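You operate a simulated robot arm through the tools that you are given. There is no shell and no other tool. Be economical: measure what you need, move in short steps, check, and stop when the job is done.

The job below is to be done with a simulated two-armed robot. You get a single attempt, and the scene is never put back.

## Task
Take the yellow cloth from the top of the long steel table and lay it out flat on the top of the steel bench.

The check looks at the end state, three seconds after you hand in, the way a careful person would. Anything else that was tipped, shoved, dropped, spilled or broken makes it a failure. Flat cloth is picked up by pressing the open fingertips on it (5 to 10 N) and closing them slowly along it; thin cloth reads only 2 to 8 mm in the jaws.

## Robot
Two 7-joint arms with two-finger parallel grippers on one trunk, on a base that drives. Base frame: it is fixed to the floor where the robot stands at the start and does not move with it; the origin is under the middle of the robot, x ahead of it, y to its left, z up. Units: m, rad, N and s.
The left shoulder is at the start at [0.07, 0.177, 1.02], the right one opposite. Places, roughly: top of the steel bench [0.7, 1.2, 0.9]. Payload 3.43 kg a hand.
The TCP of each hand is the grasp point between the finger pads, 0.03 m short of the fingertips. In the tool frame z runs along the fingers and y along their closing line. Largest opening 0.094 m; finger width 0.028, thickness 0.01; the body of the gripper, 0.05 by 0.096 m, starts 0.055 m behind the TCP.
Orientation is that of the tool frame in the base frame, as [roll, pitch, yaw] about the fixed x, y, z axes, in that order (R = Rz(yaw) Ry(pitch) Rx(roll)). With the fingers straight down and closing along the base's y, the tool's x points along the base's -x, its y along +y and its z along -z.

## Interface
- The arms move only by the tool apply_moves. It takes "left_plan", "right_plan" or both (then of equal length, played together; a hand with none holds still); each is a list of rows, each a list of 6 numbers: the shift along the tool's x, y, z in m, then the turn, a rotation vector about the tool's x, y, z in rad. In form: [[tx, ty, tz, wx, wy, wz], ...]. A call has 1 to 20 rows; each row is the pose to reach, as a shift and turn from the pose commanded when the call began, along the tool's axes at that moment. "left_hand" and "right_hand" are, for a hand that has rows, the gripper command, from -1 (shut) to 1 (fully open), values between in proportion, set as the call begins (left out, the last holds). Each row takes 0.2 s and may step no farther than 0.05 m and 0.15 rad from the row before; otherwise, or with a gripper value out of range, the whole call is refused. A pose out of reach is approached as far as the arm can. The call stops where the force on the tool passes 40 N (or 10 N more than at its start, if that is more) or the arm is blocked; 0.2 s more then pass. Each finger travels about 0.153 m/s and halts on what it meets, pressing with about 28 N; the grip force reading is that of the motor and also rises with nothing between the fingers. The clock runs only during rows and for 0.2 s after the last one: add rows that repeat a pose to give the fingers time. It gives the time, the measured TCP pose, the force on the tool (base axes), the opening and the grip force at its end, in the units of the frame above (readings bear some noise), with the torque about the TCP (base axes, N m) and any sound that the robot's microphone picked up, and new pictures: "show" is both (left out), scene, wrist or none (wrist: the cameras of the hands that moved).
- Cameras (640 x 400 px; columns grow to the right, rows downward): "scene" is now at [0.1297, -0.004, 1.3217]; the picture's right is [-0.06, -1.00, -0.00], its down [-0.70, 0.04, -0.71] and it looks along [0.71, -0.04, -0.71] (base axes); focal length 258 px, centre (320, 200). "left" rides on the left gripper at [0.076, -0.014, -0.102] in its tool frame; the picture's right is [0.18, 0.98, 0.00], its down [-0.75, 0.14, -0.64] and it looks along [-0.63, 0.12, 0.77] (tool axes); focal length 243 px, centre (320, 200). "right" rides on the right gripper at [0.076, 0.014, -0.103] in its tool frame; the picture's right is [-0.18, 0.98, 0.00], its down [-0.75, -0.14, -0.64] and it looks along [-0.63, -0.12, 0.77] (tool axes); focal length 243 px, centre (320, 200). There is no depth. A picture from a camera that has moved, and an enlarged one, comes with that camera's place and axes in the base frame and with its lens.
- slide_trunk(by): slides the trunk up (or, below 0, down) by that many m; the arms and the scene camera ride with it, the base frame stays. It gives what a move gives, with no picture.
- base_move(legs): drives the robot by 1 to 6 legs, each [ahead, turn to the left] in m and rad, along the robot's own axes; the way and the turn of a leg run together, so that a leg with both is an arc; at most 1.5 m and 3.142 rad a leg. The arms and the cameras ride along, it lands a little off, and it stops where it bumps. It gives what a move gives, and a new picture of the scene camera.
- turn_head(pan, tilt): turns the head with the scene camera to pan (to the left, within 1.501 rad either way) and tilt (down, from -0.506 to 1.204), counted from straight ahead of the robot. It gives what a move gives, and a new picture of the scene camera.
- inspect(camera, box): a new picture of the part [left, top, right, bottom] of that camera's present view, enlarged. The clock stands still meanwhile.
- hand_in(): hands the job in; it is judged then, once.

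Go step by step. Nothing tells you exact positions but the pictures and the camera data: compare them with the known pose of the tool, close in by small moves and look again before you grip or let go. The budget is 120 turns and 260 pictures, counting those below and the enlarged ones. Unless the task says otherwise, let go and move clear before handing in, and close with one line.

The tools are called after "Emit:" as a command line: name --argument value ..., lists and objects as JSON in quotes. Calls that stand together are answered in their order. apply_moves: Moves the arms, as the interface text tells. Its arguments: {"type":"object","properties":{"left_plan":{"type":"array"},"left_hand":{"type":"number"},"right_plan":{"type":"array"},"right_hand":{"type":"number"},"show":{"type":"string","enum":["both","scene","wrist","none"]}},"required":[]} The other tools are called the same way: slide_trunk (by) slides the trunk up or down; base_move (legs) drives the base; turn_head (pan, tilt) turns the head that bears the scene camera; inspect (camera, box) takes an enlarged picture of a part of a camera's view; hand_in () hands the job in.

At the start:

```text
time: 0.0
left_tool_pos: [0.4466, 0.0458, 1.0462]
left_ee_rot: [3.141, 0.0, 3.141]
left_ft_force: [0.2, 0.4, 0.0]
left_wrist_torque: [0.02, -0.02, 0.0]
left_width: 0.0942
left_grip_force: 0.0
right_tool_pos: [0.38, -0.286, 1.0384]
right_ee_rot: [3.138, 0.0, -3.141]
right_ft_force: [0.7, -0.5, -0.8]
right_wrist_torque: [0.0, 0.0, 0.03]
right_width: 0.0938
right_grip_force: 0.1
trunk travel left (down, up): [-0.6, 0.24]
robot x, y, heading: [0.0034, 0.0003, -0.007]
head pan, tilt: [-0.059, 0.782]
```

scene: 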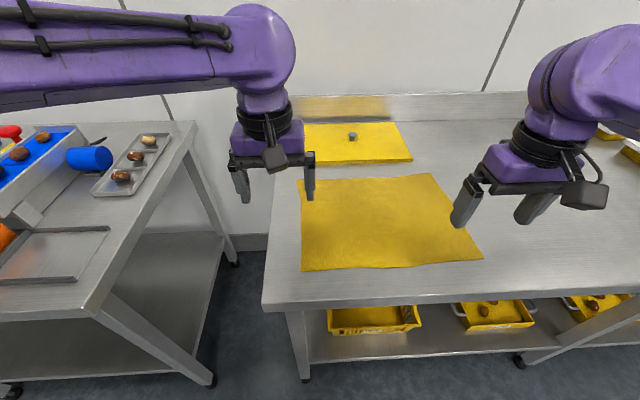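
right: 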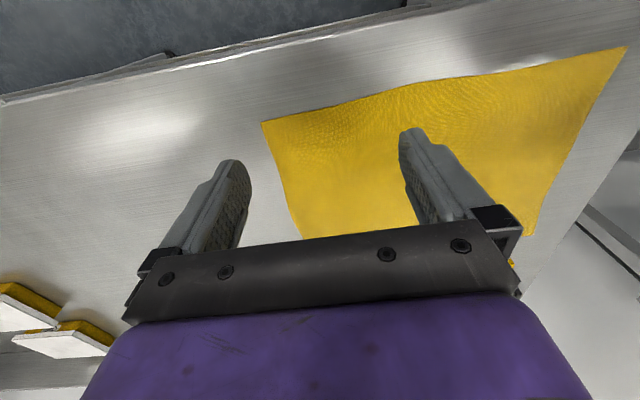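
left: 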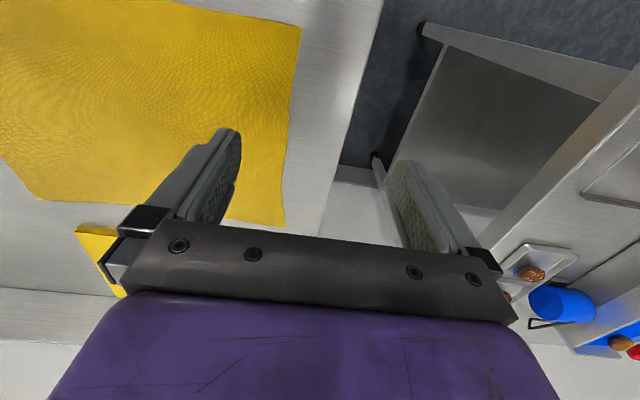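

I see a yellow cloth of about 0.31 x 0.42 m flat on the long table, at x 0.43–0.73 and y -0.39–0.03. I'll look left at the bench before planning.

Emit:
turn_head --pan 1.0 --tilt 0.6

```text
time: 1.3
left_tool_pos: [0.4465, 0.0454, 1.047]
left_ee_rot: [-3.14, 0.0, 3.141]
left_ft_force: [-0.5, 0.3, 0.6]
left_wrist_torque: [-0.02, -0.03, 0.02]
left_width: 0.0939
left_grip_force: 0.0
right_tool_pos: [0.3804, -0.2854, 1.0386]
right_ee_rot: [3.14, 0.002, -3.138]
right_ft_force: [0.4, -0.4, -0.2]
right_wrist_torque: [0.03, -0.01, -0.01]
right_width: 0.0939
right_grip_force: 0.1
trunk travel left (down, up): [-0.6, 0.24]
robot x, y, heading: [0.0002, -0.0016, 0.002]
head pan, tilt: [1.0, 0.6]
camera scene: at [0.0963, 0.0753, 1.3372], right [0.84, -0.54, 0.0], down [-0.31, -0.48, -0.83], along [0.45, 0.69, -0.56], focal length 258 px, centre (320, 200)
```

scene: 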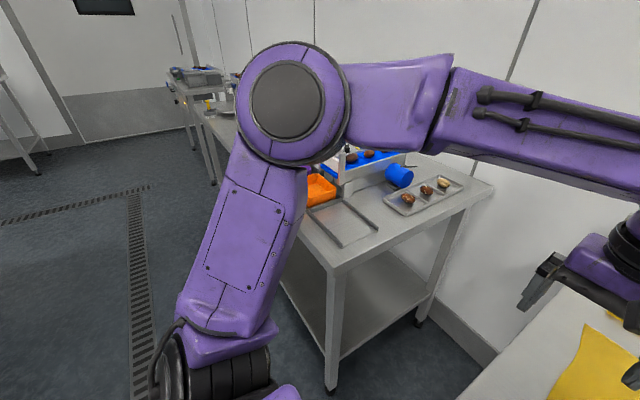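

The bench runs along y on the left, with its near end at y≈0.38 and x 0.33–0.97, but the arm hides most of it. I'll back off and turn to find its free area.

Emit:
base_move --legs '[[-0.5, 0.0], [0.0, 0.9]]'

Emit:
turn_head --pan -0.3 --tilt 0.45

```text
time: 6.6
left_tool_pos: [-0.2603, 0.3771, 1.0465]
left_ee_rot: [-3.141, 0.001, -2.251]
left_ft_force: [0.7, -0.3, -0.3]
left_wrist_torque: [-0.03, 0.01, 0.01]
left_width: 0.0943
left_grip_force: 0.0
right_tool_pos: [-0.0452, 0.1151, 1.0381]
right_ee_rot: [3.138, 0.002, -2.251]
right_ft_force: [0.5, -0.4, 0.1]
right_wrist_torque: [0.0, -0.01, 0.04]
right_width: 0.0941
right_grip_force: 0.1
trunk travel left (down, up): [-0.6, 0.24]
robot x, y, heading: [-0.5062, 0.0022, 0.892]
head pan, tilt: [1.0, 0.6]
camera scene: at [-0.5034, 0.1244, 1.3372], right [0.95, 0.31, 0.0], down [0.18, -0.54, -0.83], along [-0.26, 0.78, -0.56], focal length 258 px, centre (320, 200)
```

scene: 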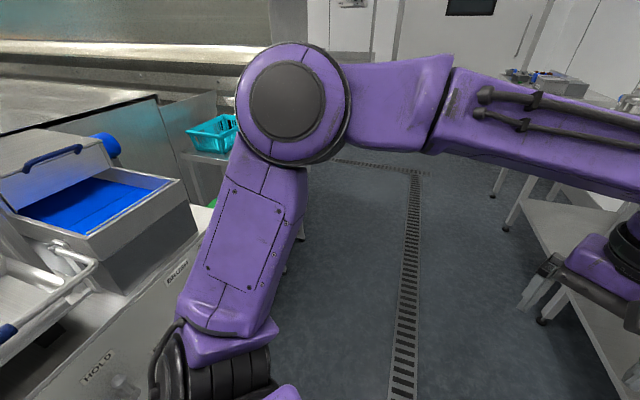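

```text
time: 8.1
left_tool_pos: [-0.2605, 0.3763, 1.0468]
left_ee_rot: [-3.141, 0.001, -2.252]
left_ft_force: [0.0, -0.4, -0.3]
left_wrist_torque: [0.01, 0.02, -0.02]
left_width: 0.0943
left_grip_force: 0.1
right_tool_pos: [-0.0435, 0.1148, 1.0374]
right_ee_rot: [3.14, 0.001, -2.251]
right_ft_force: [0.4, -0.4, -1.3]
right_wrist_torque: [0.04, -0.01, -0.01]
right_width: 0.0938
right_grip_force: 0.0
trunk travel left (down, up): [-0.6, 0.24]
robot x, y, heading: [-0.5072, -0.0031, 0.889]
head pan, tilt: [-0.3, 0.45]
camera scene: at [-0.3992, 0.0914, 1.3507], right [0.56, -0.83, 0.0], down [-0.36, -0.24, -0.9], along [0.75, 0.5, -0.44], focal length 258 px, centre (320, 200)
```

scene: 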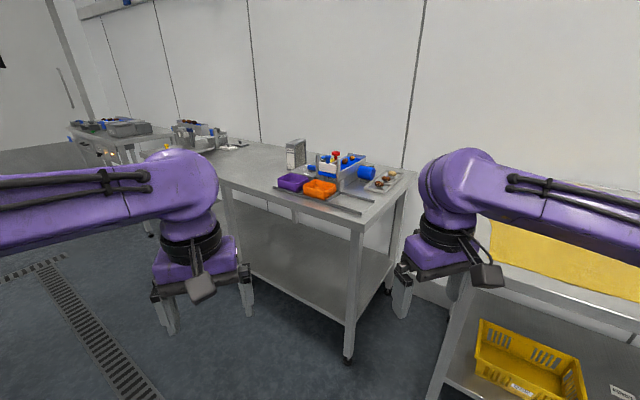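

The bench has free space beyond the purple tray and the grey box. I'll zoom in on it.

Emit:
inspect --camera "scene" --box '[160, 100, 420, 262]'

```text
2.46 times, centred on (290, 181) of scene
camera zoom: at [-0.3992, 0.0914, 1.3507], right [0.56, -0.83, 0.0], down [-0.36, -0.24, -0.9], along [0.75, 0.5, -0.44], focal length 634 px, centre (394, 247)
```

zoom: 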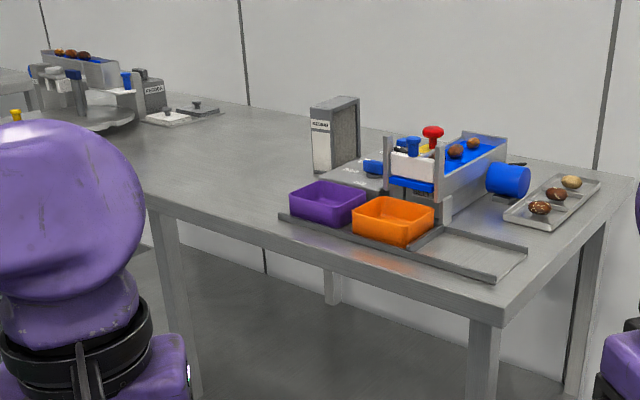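

The free patch of bench is about x 0.3–0.9, y 1.0–1.48, between the grey box and the plates. My plan:
- Pinch both near corners of the cloth, one in each hand.
- Lift the cloth and carry it to the bench.
- Lay it from far to near.

First I'll drive to face the middle of the cloth.

Emit:
base_move --legs '[[0, -1.225], [0.52, 0], [0, 0.336]]'

Emit:
turn_head --pan 0.0 --tilt 0.85

```text
time: 15.2
left_tool_pos: [0.429, -0.1185, 1.0448]
left_ee_rot: [-3.141, 0.001, -3.131]
left_ft_force: [1.0, -0.8, 0.2]
left_wrist_torque: [-0.04, 0.0, -0.01]
left_width: 0.0938
left_grip_force: 0.0
right_tool_pos: [0.3657, -0.4498, 1.038]
right_ee_rot: [3.139, -0.001, -3.133]
right_ft_force: [-1.2, -0.6, 0.0]
right_wrist_torque: [0.01, -0.02, -0.02]
right_width: 0.0942
right_grip_force: 0.1
trunk travel left (down, up): [-0.6, 0.24]
robot x, y, heading: [-0.0181, -0.1651, 0.013]
head pan, tilt: [-0.3, 0.45]
camera scene: at [0.1199, -0.1929, 1.3507], right [-0.29, -0.96, 0.0], down [-0.42, 0.13, -0.9], along [0.86, -0.26, -0.44], focal length 258 px, centre (320, 200)
```

scene: 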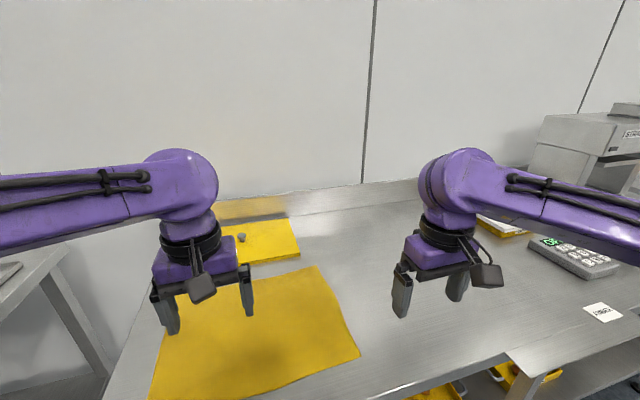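

```text
time: 16.0
left_tool_pos: [0.429, -0.1179, 1.0455]
left_ee_rot: [-3.141, 0.003, -3.132]
left_ft_force: [-0.6, -0.4, -0.2]
left_wrist_torque: [0.01, 0.01, 0.01]
left_width: 0.0936
left_grip_force: 0.1
right_tool_pos: [0.3655, -0.451, 1.0379]
right_ee_rot: [3.14, 0.003, -3.133]
right_ft_force: [-0.7, 0.0, 0.4]
right_wrist_torque: [-0.02, -0.05, -0.01]
right_width: 0.0941
right_grip_force: 0.1
trunk travel left (down, up): [-0.6, 0.24]
robot x, y, heading: [-0.0146, -0.1668, 0.01]
head pan, tilt: [0.0, 0.85]
camera scene: at [0.1099, -0.1663, 1.3164], right [0.01, -1.0, 0.0], down [-0.75, -0.01, -0.66], along [0.66, 0.01, -0.75], focal length 258 px, centre (320, 200)
```

scene: 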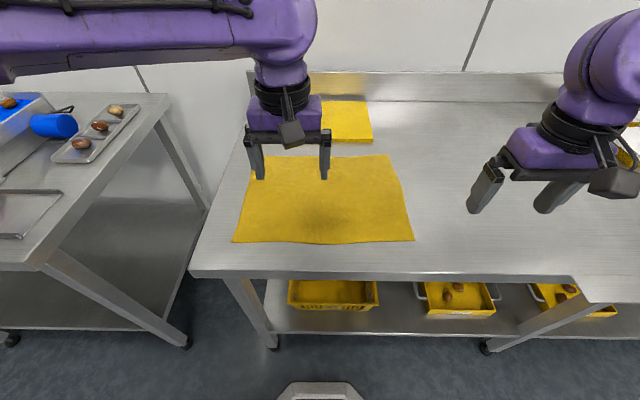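

I put the near corners at (0.425, 0.037) and (0.432, -0.377). Next I'll take both hands above points just inside those corners, with the jaws at about 0.06 m.

Emit:
apply_moves --left_plan '[[-0.0035, 0.018, 0.03, 0, 0, 0], [-0.007, 0.036, 0.06, 0, 0, 0], [-0.0105, 0.054, 0.09, 0, 0, 0], [-0.014, 0.072, 0.12, 0, 0, 0], [-0.0175, 0.09, 0.15, 0, 0, 0], [-0.021, 0.108, 0.175, 0, 0, 0]]' --right_plan '[[-0.014, 0.02, 0.03, 0, 0, 0], [-0.028, 0.04, 0.06, 0, 0, 0], [-0.042, 0.06, 0.09, 0, 0, 0], [-0.056, 0.08, 0.12, 0, 0, 0], [-0.07, 0.1, 0.145, 0, 0, 0], [-0.085, 0.118, 0.168, 0, 0, 0]]' --left_hand 0.27 --right_hand 0.27

```text
time: 17.4
left_tool_pos: [0.4484, -0.0212, 0.8907]
left_ee_rot: [-3.137, 0.015, -3.133]
left_ft_force: [-2.8, 1.2, 14.5]
left_wrist_torque: [0.48, 0.24, 0.1]
left_width: 0.0597
left_grip_force: 0.4
right_tool_pos: [0.443, -0.342, 0.8909]
right_ee_rot: [3.134, 0.018, -3.136]
right_ft_force: [-2.0, -0.2, 14.3]
right_wrist_torque: [0.5, 0.29, 0.09]
right_width: 0.0601
right_grip_force: 0.6
trunk travel left (down, up): [-0.6, 0.24]
robot x, y, heading: [-0.0149, -0.1665, 0.01]
head pan, tilt: [0.0, 0.85]
stopped in row 6 (right hand): the force on the tool passed its limit (the readings are from after the stop); the commanded pose is now the measured one
camera scene: at [0.107, -0.1654, 1.317], right [0.01, -1.0, 0.0], down [-0.75, -0.01, -0.66], along [0.66, 0.01, -0.75], focal length 258 px, centre (320, 200)
camera right: at [0.3642, -0.3279, 0.9913], right [0.18, 0.98, 0.01], down [0.74, -0.14, 0.66], along [0.65, -0.11, -0.76], focal length 243 px, centre (320, 200)
camera left: at [0.3701, -0.0366, 0.9925], right [-0.19, 0.98, -0.01], down [0.74, 0.15, 0.65], along [0.64, 0.12, -0.76], focal length 243 px, centre (320, 200)
```

scene: 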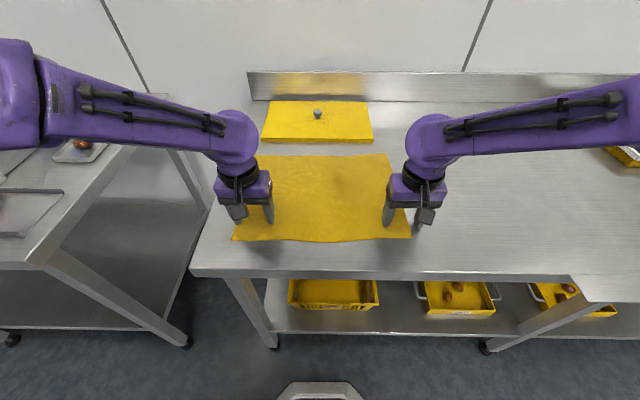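
right: 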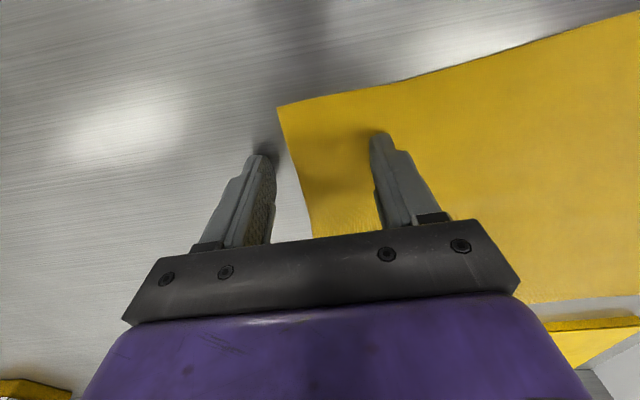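
left: 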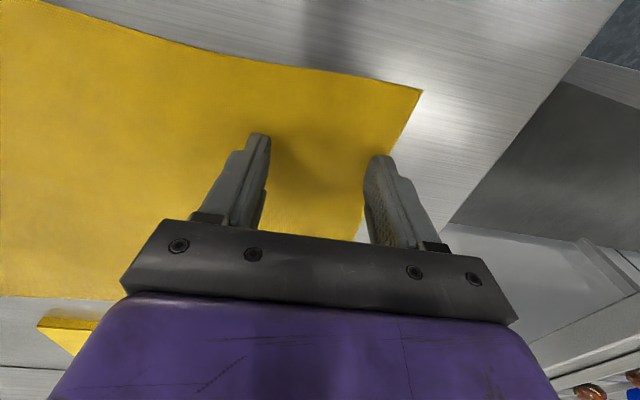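

Both hands touched at TCP z 0.891, so the table top is really at about 0.861, and the cloth edges are nearer than I had them. I'll lift, shift both hands to about 2 cm from the near edge and just inside the sides, and come back to just above the cloth.

Emit:
apply_moves --left_plan '[[0, 0, -0.03, 0, 0, 0], [0.014, -0.002, -0.03, 0, 0, 0], [0.028, -0.004, -0.03, 0, 0, 0], [0.028, -0.004, -0.01, 0, 0, 0], [0.028, -0.004, -0.01, 0, 0, 0]]' --right_plan '[[0, 0, -0.03, 0, 0, 0], [0.012, 0.015, -0.03, 0, 0, 0], [0.023, 0.029, -0.03, 0, 0, 0], [0.023, 0.029, -0.01, 0, 0, 0], [0.023, 0.029, -0.01, 0, 0, 0]]'

```text
time: 18.6
left_tool_pos: [0.4199, -0.0256, 0.9001]
left_ee_rot: [-3.139, 0.01, -3.133]
left_ft_force: [-0.5, 0.7, 0.1]
left_wrist_torque: [0.01, 0.0, 0.0]
left_width: 0.0599
left_grip_force: 0.0
right_tool_pos: [0.4213, -0.3124, 0.8986]
right_ee_rot: [3.136, 0.016, -3.136]
right_ft_force: [-0.4, -0.3, 0.7]
right_wrist_torque: [0.02, -0.05, -0.01]
right_width: 0.0599
right_grip_force: 0.2
trunk travel left (down, up): [-0.6, 0.24]
robot x, y, heading: [-0.0165, -0.1648, 0.005]
head pan, tilt: [0.0, 0.85]
camera scene: at [0.1092, -0.1659, 1.3164], right [0.01, -1.0, 0.0], down [-0.75, -0.01, -0.66], along [0.66, 0.01, -0.75], focal length 258 px, centre (320, 200)
camera right: at [0.3422, -0.2996, 0.999], right [0.18, 0.98, 0.01], down [0.74, -0.14, 0.65], along [0.64, -0.11, -0.76], focal length 243 px, centre (320, 200)
camera left: at [0.3428, -0.0411, 1.0002], right [-0.19, 0.98, -0.01], down [0.75, 0.15, 0.65], along [0.64, 0.12, -0.76], focal length 243 px, centre (320, 200)
```

scene: 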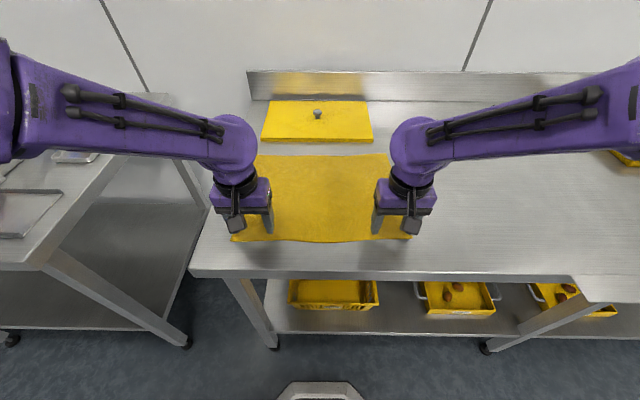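
right: 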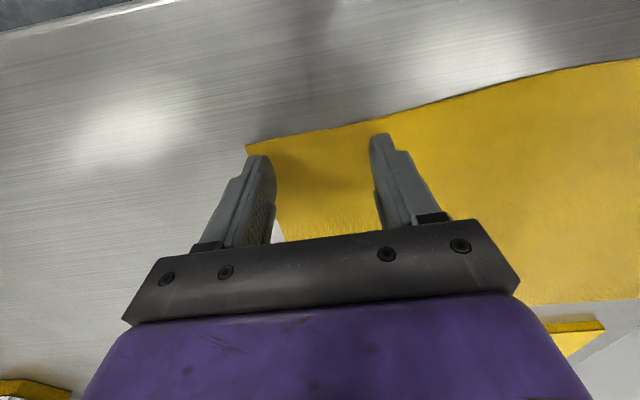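
left: 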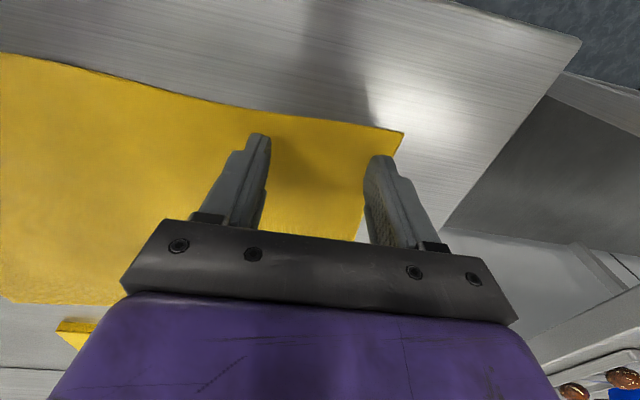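

The outer fingers are right on the cloth's side edges. I'll shift both hands inward a bit and press down gently.

Emit:
apply_moves --left_plan '[[0, -0.012, 0, 0, 0, 0], [0, -0.012, 0.004, 0, 0, 0], [0, -0.012, 0.008, 0, 0, 0], [0, -0.012, 0.009, 0, 0, 0]]' --right_plan '[[0, 0.016, 0, 0, 0, 0], [0, 0.016, 0.003, 0, 0, 0], [0, 0.016, 0.006, 0, 0, 0], [0, 0.016, 0.008, 0, 0, 0]]' --show "wrist"

```text
time: 19.6
left_tool_pos: [0.4208, -0.04, 0.8923]
left_ee_rot: [-3.139, 0.014, -3.133]
left_ft_force: [2.2, 0.5, 13.1]
left_wrist_torque: [0.33, 0.14, -0.05]
left_width: 0.0595
left_grip_force: 0.1
right_tool_pos: [0.4214, -0.297, 0.8919]
right_ee_rot: [3.134, 0.017, -3.134]
right_ft_force: [1.3, 0.4, 8.1]
right_wrist_torque: [-0.25, 0.04, 0.01]
right_width: 0.0596
right_grip_force: 0.1
trunk travel left (down, up): [-0.6, 0.24]
robot x, y, heading: [-0.0162, -0.1676, 0.008]
head pan, tilt: [0.0, 0.85]
camera right: at [0.342, -0.2835, 0.9922], right [0.18, 0.98, 0.01], down [0.74, -0.14, 0.65], along [0.65, -0.11, -0.76], focal length 243 px, centre (320, 200)
camera left: at [0.3435, -0.0532, 0.9925], right [-0.19, 0.98, -0.01], down [0.74, 0.15, 0.65], along [0.64, 0.12, -0.76], focal length 243 px, centre (320, 200)
```

right: 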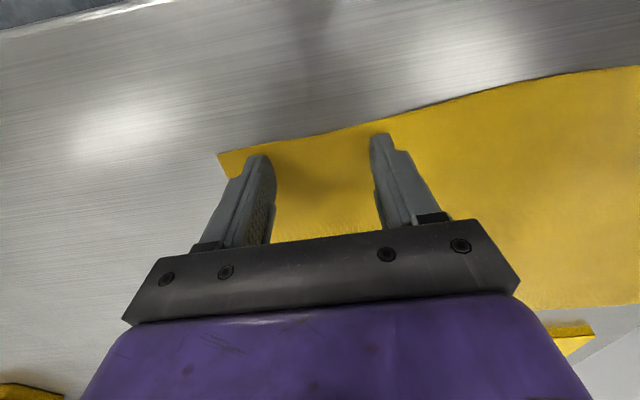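
left: 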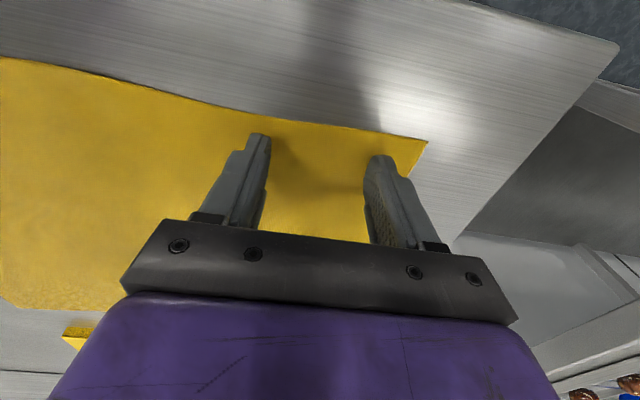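

Both hands are pressing on the cloth, at 13 and 8 N. Now I'll close slowly in stages.

Emit:
apply_moves --left_plan '[[0, 0, -0.001, 0, 0, 0], [0, 0, -0.001, 0, 0, 0]]' --right_plan '[[0, 0, 0, 0, 0, 0], [0, 0, 0, 0, 0, 0]]' --left_hand 0.0 --right_hand 0.0 --show "wrist"

```text
time: 20.2
left_tool_pos: [0.4205, -0.0384, 0.8916]
left_ee_rot: [-3.138, 0.013, -3.133]
left_ft_force: [-0.5, -1.1, 7.7]
left_wrist_torque: [0.08, 0.12, 0.0]
left_width: 0.0462
left_grip_force: 0.1
right_tool_pos: [0.4195, -0.2967, 0.8928]
right_ee_rot: [3.138, 0.016, -3.136]
right_ft_force: [0.7, 0.1, 12.6]
right_wrist_torque: [-0.29, 0.08, 0.06]
right_width: 0.0465
right_grip_force: 0.0
trunk travel left (down, up): [-0.6, 0.24]
robot x, y, heading: [-0.016, -0.1672, 0.007]
head pan, tilt: [0.0, 0.85]
camera right: at [0.3415, -0.2832, 0.992], right [0.18, 0.98, 0.01], down [0.74, -0.14, 0.65], along [0.65, -0.11, -0.76], focal length 243 px, centre (320, 200)
camera left: at [0.3428, -0.053, 0.9926], right [-0.19, 0.98, -0.01], down [0.74, 0.15, 0.65], along [0.64, 0.12, -0.76], focal length 243 px, centre (320, 200)
```

right: 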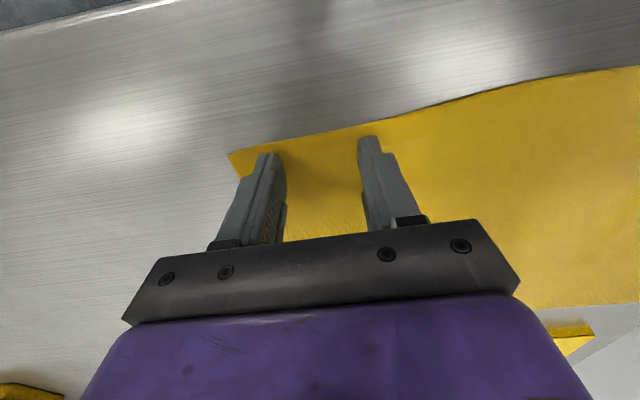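
left: 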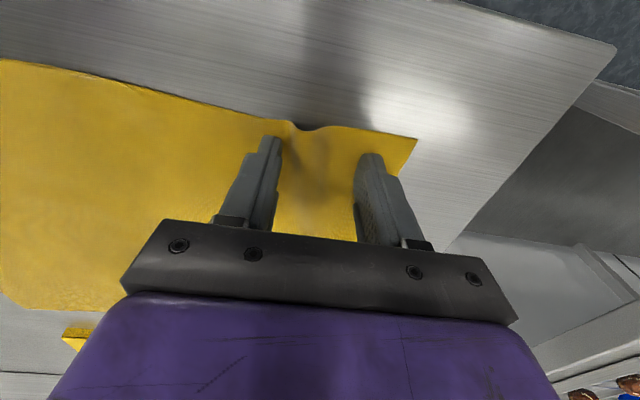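

Both sides are dragging the cloth, and the left shows a fold forming. I'll keep closing.

Emit:
apply_moves --left_plan '[[0, 0, 0, 0, 0, 0], [0, 0, 0, 0, 0, 0]]' --right_plan '[[0, 0, 0, 0, 0, 0], [0, 0, 0, 0, 0, 0]]' --left_hand -0.3 --right_hand -0.3 --show "none"

Emit:
apply_moves --left_plan '[[0, 0, 0, 0, 0, 0], [0, 0, 0, 0, 0, 0]]' --right_plan '[[0, 0, 0, 0, 0, 0], [0, 0, 0, 0, 0, 0]]' --left_hand -0.55 --right_hand -0.55 --show "wrist"

```text
time: 20.8
left_tool_pos: [0.4204, -0.0383, 0.8917]
left_ee_rot: [-3.138, 0.013, -3.134]
left_ft_force: [0.1, -1.1, 6.7]
left_wrist_torque: [-0.01, 0.1, 0.02]
left_width: 0.0325
left_grip_force: 0.1
right_tool_pos: [0.4192, -0.2956, 0.8921]
right_ee_rot: [3.138, 0.017, -3.134]
right_ft_force: [-0.1, 1.7, 16.4]
right_wrist_torque: [-0.2, 0.13, -0.02]
right_width: 0.0317
right_grip_force: 0.1
trunk travel left (down, up): [-0.6, 0.24]
robot x, y, heading: [-0.0174, -0.1678, 0.007]
head pan, tilt: [0.0, 0.85]
```

```text
time: 21.4
left_tool_pos: [0.4197, -0.0383, 0.8917]
left_ee_rot: [-3.137, 0.012, -3.134]
left_ft_force: [0.3, -1.2, 5.7]
left_wrist_torque: [0.01, 0.05, -0.01]
left_width: 0.0209
left_grip_force: 0.0
right_tool_pos: [0.42, -0.297, 0.8904]
right_ee_rot: [3.137, 0.018, -3.134]
right_ft_force: [0.5, 0.2, 18.7]
right_wrist_torque: [-0.13, 0.17, 0.0]
right_width: 0.0203
right_grip_force: 0.1
trunk travel left (down, up): [-0.6, 0.24]
robot x, y, heading: [-0.0179, -0.1671, 0.009]
head pan, tilt: [0.0, 0.85]
camera right: at [0.3412, -0.2829, 0.9919], right [0.18, 0.98, 0.01], down [0.74, -0.14, 0.65], along [0.65, -0.11, -0.76], focal length 243 px, centre (320, 200)
camera left: at [0.3426, -0.0526, 0.9927], right [-0.19, 0.98, -0.01], down [0.74, 0.15, 0.65], along [0.64, 0.12, -0.76], focal length 243 px, centre (320, 200)
```

right: 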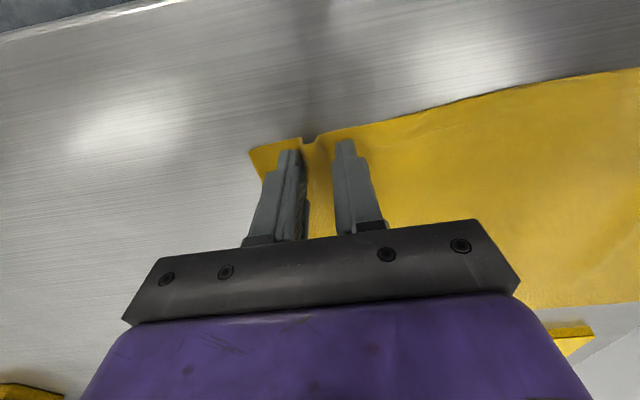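
left: 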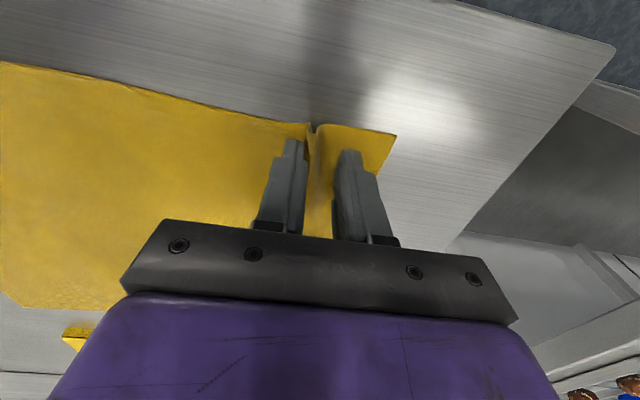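

Folds have formed on both sides, so I'll finish closing. The right hand eases off slightly.

Emit:
apply_moves --left_plan '[[0, 0, 0, 0, 0, 0], [0, 0, 0, 0, 0, 0]]' --right_plan '[[0, 0, -0.001, 0, 0, 0], [0, 0, -0.001, 0, 0, 0]]' --left_hand -0.8 --right_hand -0.8 --show "none"

Emit:
apply_moves --left_plan '[[0, 0, 0, 0, 0, 0], [0, 0, 0, 0, 0, 0], [0, 0, 0, 0, 0, 0]]' --right_plan '[[0, 0, 0, 0, 0, 0], [0, 0, 0, 0, 0, 0], [0, 0, 0, 0, 0, 0]]' --left_hand -1 --right_hand -1 --show "wrist"

```text
time: 22.0
left_tool_pos: [0.4213, -0.0377, 0.8924]
left_ee_rot: [-3.139, 0.013, -3.131]
left_ft_force: [-0.2, -2.4, 9.9]
left_wrist_torque: [-0.05, 0.13, -0.01]
left_width: 0.0102
left_grip_force: 0.6
right_tool_pos: [0.4198, -0.2968, 0.8912]
right_ee_rot: [3.136, 0.017, -3.135]
right_ft_force: [0.2, 3.4, 7.4]
right_wrist_torque: [0.05, 0.09, -0.03]
right_width: 0.0099
right_grip_force: 0.4
trunk travel left (down, up): [-0.6, 0.24]
robot x, y, heading: [-0.0183, -0.1669, 0.007]
head pan, tilt: [0.0, 0.85]
```

```text
time: 22.8
left_tool_pos: [0.4219, -0.0378, 0.8916]
left_ee_rot: [-3.139, 0.012, -3.133]
left_ft_force: [0.5, -5.2, 11.5]
left_wrist_torque: [-0.18, 0.1, 0.02]
left_width: 0.0022
left_grip_force: 28.1
right_tool_pos: [0.4205, -0.2962, 0.8913]
right_ee_rot: [3.134, 0.016, -3.134]
right_ft_force: [-0.3, 4.4, 1.7]
right_wrist_torque: [0.14, 0.04, 0.05]
right_width: 0.0023
right_grip_force: 27.9
trunk travel left (down, up): [-0.6, 0.24]
robot x, y, heading: [-0.0165, -0.1675, 0.005]
head pan, tilt: [0.0, 0.85]
camera right: at [0.3415, -0.2838, 0.9923], right [0.18, 0.98, 0.01], down [0.74, -0.14, 0.65], along [0.64, -0.11, -0.76], focal length 243 px, centre (320, 200)
camera left: at [0.3433, -0.0535, 0.9927], right [-0.19, 0.98, -0.01], down [0.74, 0.15, 0.65], along [0.64, 0.12, -0.76], focal length 243 px, centre (320, 200)
```

right: 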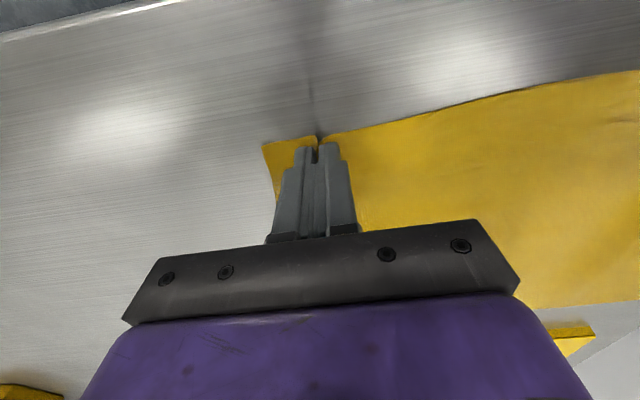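
left: 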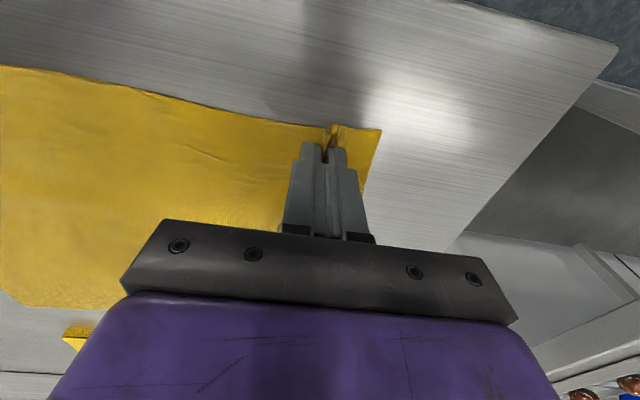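

Both jaws read about 2 mm with a fold of cloth between them. I'll lift slowly and check the grip.

Emit:
apply_moves --left_plan '[[0, 0, -0.015, 0, 0, 0], [0, 0, -0.03, 0, 0, 0], [0, 0, -0.05, 0, 0, 0], [0, 0, -0.07, 0, 0, 0]]' --right_plan '[[0, 0, -0.015, 0, 0, 0], [0, 0, -0.03, 0, 0, 0], [0, 0, -0.05, 0, 0, 0], [0, 0, -0.07, 0, 0, 0]]'

```text
time: 23.8
left_tool_pos: [0.4198, -0.0382, 0.9611]
left_ee_rot: [-3.138, 0.011, -3.132]
left_ft_force: [0.1, -6.7, 0.1]
left_wrist_torque: [-0.2, 0.01, 0.01]
left_width: 0.0025
left_grip_force: 28.3
right_tool_pos: [0.4193, -0.2976, 0.9621]
right_ee_rot: [3.136, 0.017, -3.135]
right_ft_force: [-0.4, 5.5, 0.7]
right_wrist_torque: [0.19, 0.0, 0.07]
right_width: 0.0022
right_grip_force: 27.5
trunk travel left (down, up): [-0.6, 0.24]
robot x, y, heading: [-0.0168, -0.1687, 0.009]
head pan, tilt: [0.0, 0.85]
camera scene: at [0.1089, -0.1659, 1.3164], right [0.01, -1.0, 0.0], down [-0.75, -0.01, -0.66], along [0.66, 0.01, -0.75], focal length 258 px, centre (320, 200)
camera right: at [0.3405, -0.2842, 1.0624], right [0.18, 0.98, 0.01], down [0.74, -0.14, 0.65], along [0.64, -0.11, -0.76], focal length 243 px, centre (320, 200)
camera left: at [0.3426, -0.0528, 1.0623], right [-0.19, 0.98, -0.01], down [0.75, 0.15, 0.65], along [0.64, 0.12, -0.76], focal length 243 px, centre (320, 200)
```

scene: 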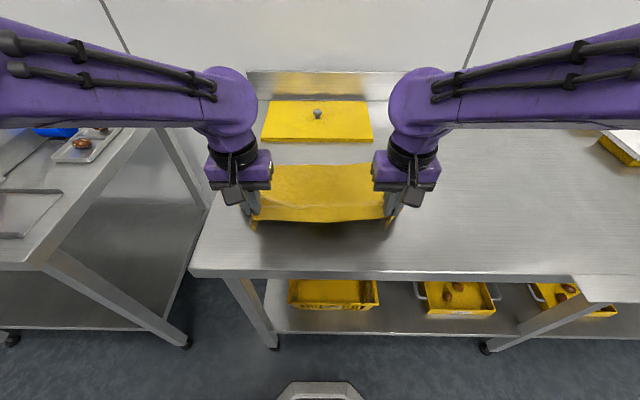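
right: 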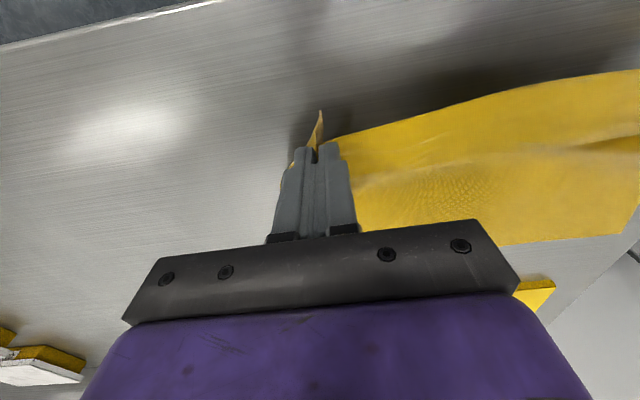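
left: 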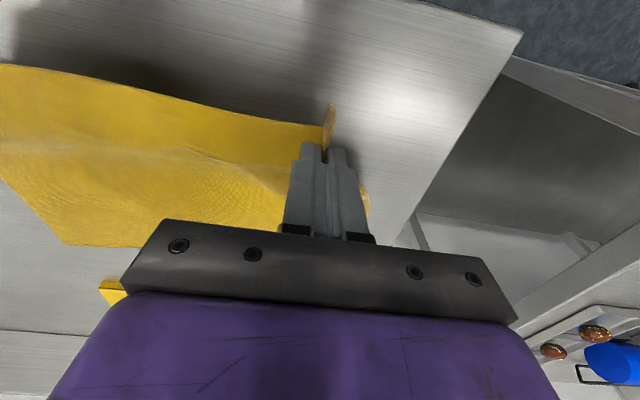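

The grip holds on both sides. I'll ease the side tension and raise the trunk so the cloth hangs clear.

Emit:
apply_moves --left_plan '[[0, -0.004, -0.03, 0, 0, 0], [0, -0.004, -0.06, 0, 0, 0], [0, -0.004, -0.06, 0, 0, 0]]' --right_plan '[[0, 0.004, -0.03, 0, 0, 0], [0, 0.004, -0.06, 0, 0, 0], [0, 0.004, -0.06, 0, 0, 0]]' --show "none"

Emit:
slide_trunk --by 0.23

Emit:
turn_head --pan 0.0 --tilt 0.8

```text
time: 24.6
left_tool_pos: [0.4198, -0.0413, 1.0207]
left_ee_rot: [-3.14, 0.012, -3.132]
left_ft_force: [-0.3, -0.6, 0.1]
left_wrist_torque: [0.04, -0.01, 0.0]
left_width: 0.0024
left_grip_force: 27.5
right_tool_pos: [0.4182, -0.294, 1.0215]
right_ee_rot: [3.136, 0.013, -3.135]
right_ft_force: [-0.8, 0.1, 0.0]
right_wrist_torque: [0.0, 0.03, -0.03]
right_width: 0.0023
right_grip_force: 27.7
trunk travel left (down, up): [-0.6, 0.24]
robot x, y, heading: [-0.0193, -0.1697, 0.013]
head pan, tilt: [0.0, 0.85]
```

```text
time: 27.0
left_tool_pos: [0.4212, -0.0417, 1.2501]
left_ee_rot: [-3.139, 0.01, -3.134]
left_ft_force: [-0.5, -0.2, -0.5]
left_wrist_torque: [0.02, -0.03, -0.04]
left_width: 0.0024
left_grip_force: 27.7
right_tool_pos: [0.4196, -0.2936, 1.2515]
right_ee_rot: [3.136, 0.013, -3.133]
right_ft_force: [-0.7, -1.0, 0.1]
right_wrist_torque: [-0.03, -0.01, -0.02]
right_width: 0.0025
right_grip_force: 27.9
trunk travel left (down, up): [-0.83, 0.01]
robot x, y, heading: [-0.0161, -0.1708, 0.01]
head pan, tilt: [0.0, 0.85]
```

```text
time: 27.6
left_tool_pos: [0.4201, -0.0414, 1.2501]
left_ee_rot: [-3.138, 0.012, -3.132]
left_ft_force: [0.6, 0.1, 0.9]
left_wrist_torque: [0.02, 0.01, 0.02]
left_width: 0.0025
left_grip_force: 28.2
right_tool_pos: [0.4196, -0.2944, 1.2518]
right_ee_rot: [3.136, 0.016, -3.136]
right_ft_force: [-0.3, -0.6, 0.4]
right_wrist_torque: [0.04, 0.01, 0.02]
right_width: 0.0022
right_grip_force: 27.9
trunk travel left (down, up): [-0.83, 0.01]
robot x, y, heading: [-0.019, -0.1692, 0.013]
head pan, tilt: [0.0, 0.799]
camera scene: at [0.1127, -0.1659, 1.5503], right [0.01, -1.0, 0.0], down [-0.72, -0.01, -0.7], along [0.7, 0.01, -0.72], focal length 258 px, centre (320, 200)
```

scene: 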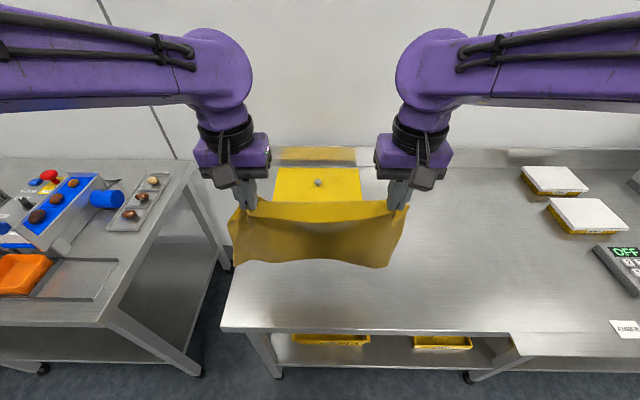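

The cloth hangs neatly between the hands. I'll back out and drive along the aisle to level with the free part of the bench.

Emit:
base_move --legs '[[-0.4, 0], [0, 1.558], [1.35, 0]]'

Emit:
turn_head --pan -1.2 --tilt 0.6

```text
time: 40.2
left_tool_pos: [-0.5424, 1.6046, 1.2506]
left_ee_rot: [-3.138, 0.011, -1.564]
left_ft_force: [0.5, 0.3, 0.1]
left_wrist_torque: [0.02, 0.0, -0.02]
left_width: 0.0022
left_grip_force: 27.7
right_tool_pos: [-0.2912, 1.6026, 1.2514]
right_ee_rot: [3.136, 0.016, -1.566]
right_ft_force: [-0.3, 0.1, -0.3]
right_wrist_torque: [0.0, 0.01, 0.0]
right_width: 0.0024
right_grip_force: 28.2
trunk travel left (down, up): [-0.83, 0.01]
robot x, y, heading: [-0.4189, 1.1671, 1.577]
head pan, tilt: [0.0, 0.799]
camera scene: at [-0.4199, 1.2993, 1.5504], right [1.0, 0.01, 0.0], down [0.0, -0.72, -0.7], along [0.0, 0.7, -0.72], focal length 258 px, centre (320, 200)
```

scene: 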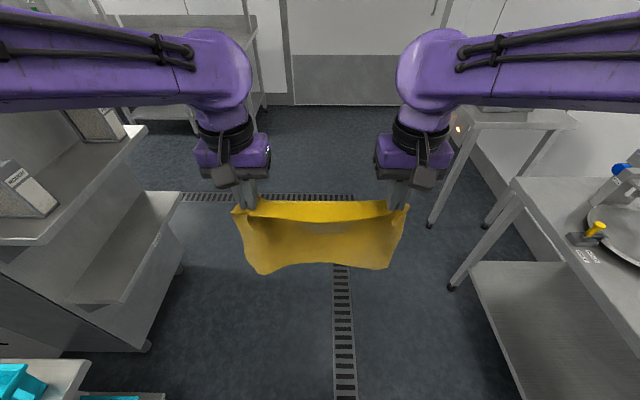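

```text
time: 41.6
left_tool_pos: [-0.5432, 1.6052, 1.2498]
left_ee_rot: [-3.138, 0.011, -1.565]
left_ft_force: [1.0, 0.1, -0.2]
left_wrist_torque: [0.0, -0.04, -0.03]
left_width: 0.0025
left_grip_force: 27.8
right_tool_pos: [-0.2905, 1.6034, 1.2511]
right_ee_rot: [3.136, 0.013, -1.566]
right_ft_force: [-1.3, -0.1, -1.1]
right_wrist_torque: [0.01, 0.01, -0.02]
right_width: 0.0023
right_grip_force: 27.9
trunk travel left (down, up): [-0.83, 0.01]
robot x, y, heading: [-0.416, 1.1687, 1.575]
head pan, tilt: [-1.201, 0.6]
camera scene: at [-0.3373, 1.252, 1.5672], right [0.37, -0.93, 0.0], down [-0.53, -0.21, -0.82], along [0.77, 0.3, -0.57], focal length 258 px, centre (320, 200)
```

scene: 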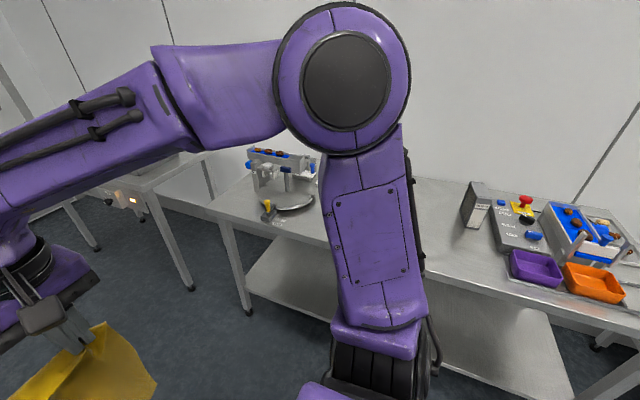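

The aisle is clear. I'll turn to face the bench.

Emit:
base_move --legs '[[0, -1.575]]'

Emit:
turn_head --pan 0.0 --tilt 0.6

```text
time: 45.8
left_tool_pos: [0.0197, 1.2951, 1.2508]
left_ee_rot: [-3.139, 0.01, -3.13]
left_ft_force: [-0.1, -0.6, 0.4]
left_wrist_torque: [0.0, 0.0, 0.06]
left_width: 0.0024
left_grip_force: 28.0
right_tool_pos: [0.0184, 1.0442, 1.2493]
right_ee_rot: [3.136, 0.014, -3.131]
right_ft_force: [0.5, 0.5, -0.5]
right_wrist_torque: [0.02, 0.01, 0.03]
right_width: 0.0023
right_grip_force: 28.2
trunk travel left (down, up): [-0.83, 0.01]
robot x, y, heading: [-0.4177, 1.1676, 0.011]
head pan, tilt: [-1.201, 0.6]
camera scene: at [-0.3361, 1.0879, 1.5672], right [-0.93, -0.37, 0.0], down [-0.21, 0.52, -0.83], along [0.31, -0.77, -0.56], focal length 258 px, centre (320, 200)
```

scene: 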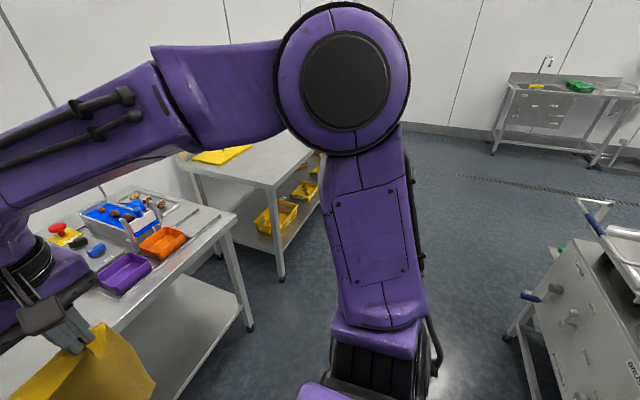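

```text
time: 47.2
left_tool_pos: [0.0188, 1.2959, 1.2498]
left_ee_rot: [-3.138, 0.01, -3.129]
left_ft_force: [-0.1, -0.5, -0.5]
left_wrist_torque: [0.02, 0.0, 0.03]
left_width: 0.0025
left_grip_force: 28.0
right_tool_pos: [0.0194, 1.0421, 1.2521]
right_ee_rot: [3.137, 0.014, -3.131]
right_ft_force: [-0.4, 0.7, -0.1]
right_wrist_torque: [0.01, -0.01, 0.04]
right_width: 0.0021
right_grip_force: 27.9
trunk travel left (down, up): [-0.83, 0.01]
robot x, y, heading: [-0.4134, 1.1709, 0.009]
head pan, tilt: [0.0, 0.6]
camera scene: at [-0.2806, 1.1705, 1.5672], right [0.01, -1.0, 0.0], down [-0.57, -0.01, -0.82], along [0.82, 0.01, -0.57], focal length 258 px, centre (320, 200)
```

scene: 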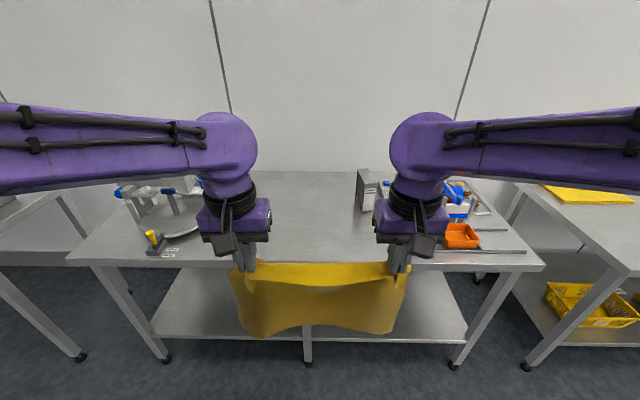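

The bench top triangulates to z≈0.865, with its near edge at x≈0.336. Its free strip is about y 1.05–1.65, so I'll centre the robot at y≈1.33 and close in.

Emit:
base_move --legs '[[0, 0.6], [0.27, 0], [0, -0.6]]'

```text
time: 52.4
left_tool_pos: [0.2378, 1.4506, 1.2501]
left_ee_rot: [-3.136, 0.01, -3.131]
left_ft_force: [0.5, 0.1, -0.2]
left_wrist_torque: [-0.04, -0.01, 0.04]
left_width: 0.0023
left_grip_force: 28.2
right_tool_pos: [0.2389, 1.1995, 1.2507]
right_ee_rot: [3.137, 0.014, -3.13]
right_ft_force: [-0.4, -0.2, 0.5]
right_wrist_torque: [0.01, 0.0, 0.02]
right_width: 0.0023
right_grip_force: 27.9
trunk travel left (down, up): [-0.83, 0.01]
robot x, y, heading: [-0.1986, 1.3211, 0.011]
head pan, tilt: [0.0, 0.6]
camera scene: at [-0.0612, 1.3261, 1.5672], right [0.01, -1.0, 0.0], down [-0.56, -0.01, -0.82], along [0.82, 0.01, -0.57], focal length 258 px, centre (320, 200)
```

scene: 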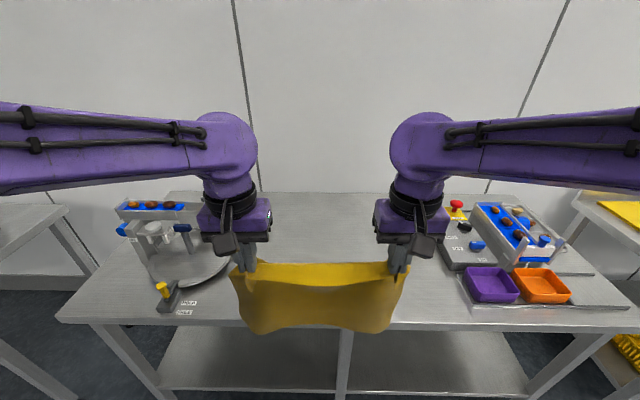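

The robot is well centred, with free space from y≈1.03 to 1.64 and the cloth at about 1.14–1.51. I'll drive forward, then extend the arms over the bench.

Emit:
base_move --legs '[[0.18, 0]]'

Emit:
apply_moves --left_plan '[[-0.04, 0, 0, 0, 0, 0], [-0.08, 0, 0, 0, 0, 0], [-0.12, 0, 0, 0, 0, 0], [-0.16, 0, 0, 0, 0, 0], [-0.2, 0, 0, 0, 0, 0], [-0.23, 0, 0, 0, 0, 0], [-0.23, 0, 0, 0, 0, 0]]' --right_plan '[[-0.04, 0, 0, 0, 0, 0], [-0.08, 0, 0, 0, 0, 0], [-0.12, 0, 0, 0, 0, 0], [-0.16, 0, 0, 0, 0, 0], [-0.2, 0, 0, 0, 0, 0], [-0.23, 0, 0, 0, 0, 0], [-0.23, 0, 0, 0, 0, 0]]'

```text
time: 53.9
left_tool_pos: [0.4161, 1.4519, 1.2521]
left_ee_rot: [-3.139, 0.011, -3.129]
left_ft_force: [0.2, -1.6, 0.0]
left_wrist_torque: [0.02, -0.01, 0.02]
left_width: 0.0028
left_grip_force: 28.0
right_tool_pos: [0.4147, 1.2002, 1.2524]
right_ee_rot: [3.136, 0.016, -3.13]
right_ft_force: [-0.1, 0.3, 0.0]
right_wrist_torque: [0.03, -0.04, 0.01]
right_width: 0.002
right_grip_force: 27.9
trunk travel left (down, up): [-0.83, 0.01]
robot x, y, heading: [-0.0182, 1.3266, 0.014]
head pan, tilt: [0.0, 0.6]
camera scene: at [0.1147, 1.3275, 1.5676], right [0.01, -1.0, 0.0], down [-0.56, -0.01, -0.83], along [0.83, 0.01, -0.56], focal length 258 px, centre (320, 200)
```

scene: 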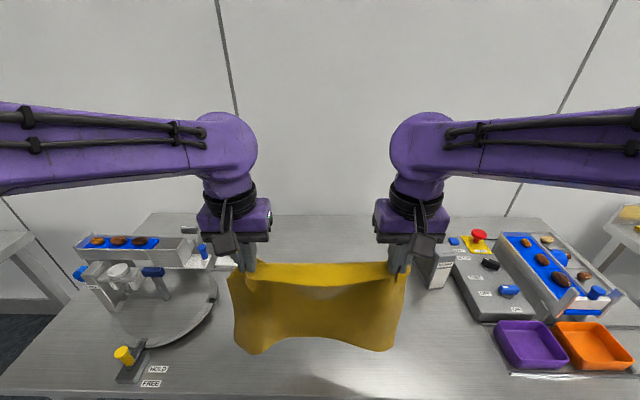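

```text
time: 55.5
left_tool_pos: [0.6321, 1.4561, 1.2542]
left_ee_rot: [-3.137, 0.012, -3.132]
left_ft_force: [-0.1, -6.5, -0.3]
left_wrist_torque: [-0.22, -0.07, 0.03]
left_width: 0.0024
left_grip_force: 28.0
left hand out of reach, approached as far as the arm can: row 6, 7
right_tool_pos: [0.6392, 1.1966, 1.2529]
right_ee_rot: [3.135, 0.016, -3.129]
right_ft_force: [-1.7, 5.6, 0.6]
right_wrist_torque: [0.18, 0.01, 0.07]
right_width: 0.0025
right_grip_force: 28.3
right hand out of reach, approached as far as the arm can: row 6, 7
trunk travel left (down, up): [-0.83, 0.01]
robot x, y, heading: [-0.0175, 1.3242, 0.01]
head pan, tilt: [0.0, 0.6]
camera scene: at [0.115, 1.3275, 1.5676], right [0.01, -1.0, 0.0], down [-0.56, -0.01, -0.83], along [0.83, 0.01, -0.56], focal length 258 px, centre (320, 200)
camera right: at [0.5604, 1.2093, 1.3539], right [0.17, 0.99, 0.01], down [0.74, -0.14, 0.65], along [0.65, -0.1, -0.76], focal length 243 px, centre (320, 200)
camera left: at [0.5556, 1.4409, 1.3544], right [-0.19, 0.98, -0.01], down [0.74, 0.15, 0.65], along [0.64, 0.12, -0.76], focal length 243 px, centre (320, 200)
```

scene: 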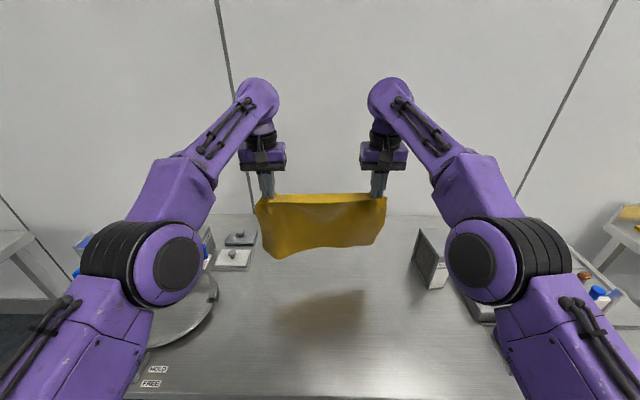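
right: 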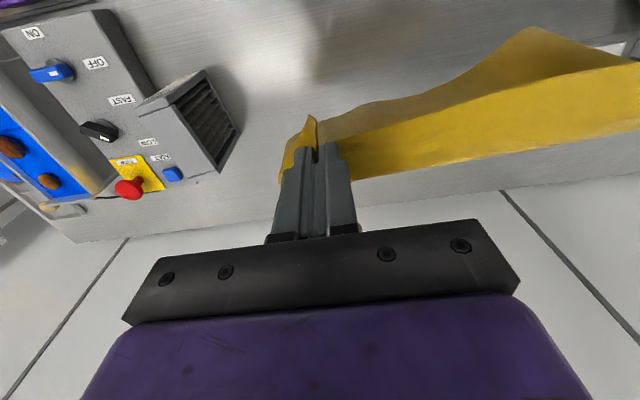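
left: 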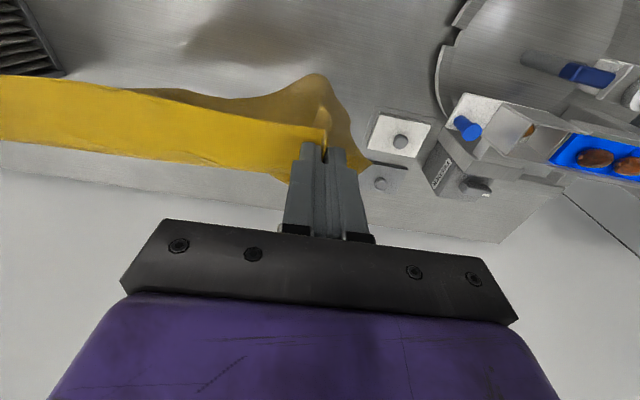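

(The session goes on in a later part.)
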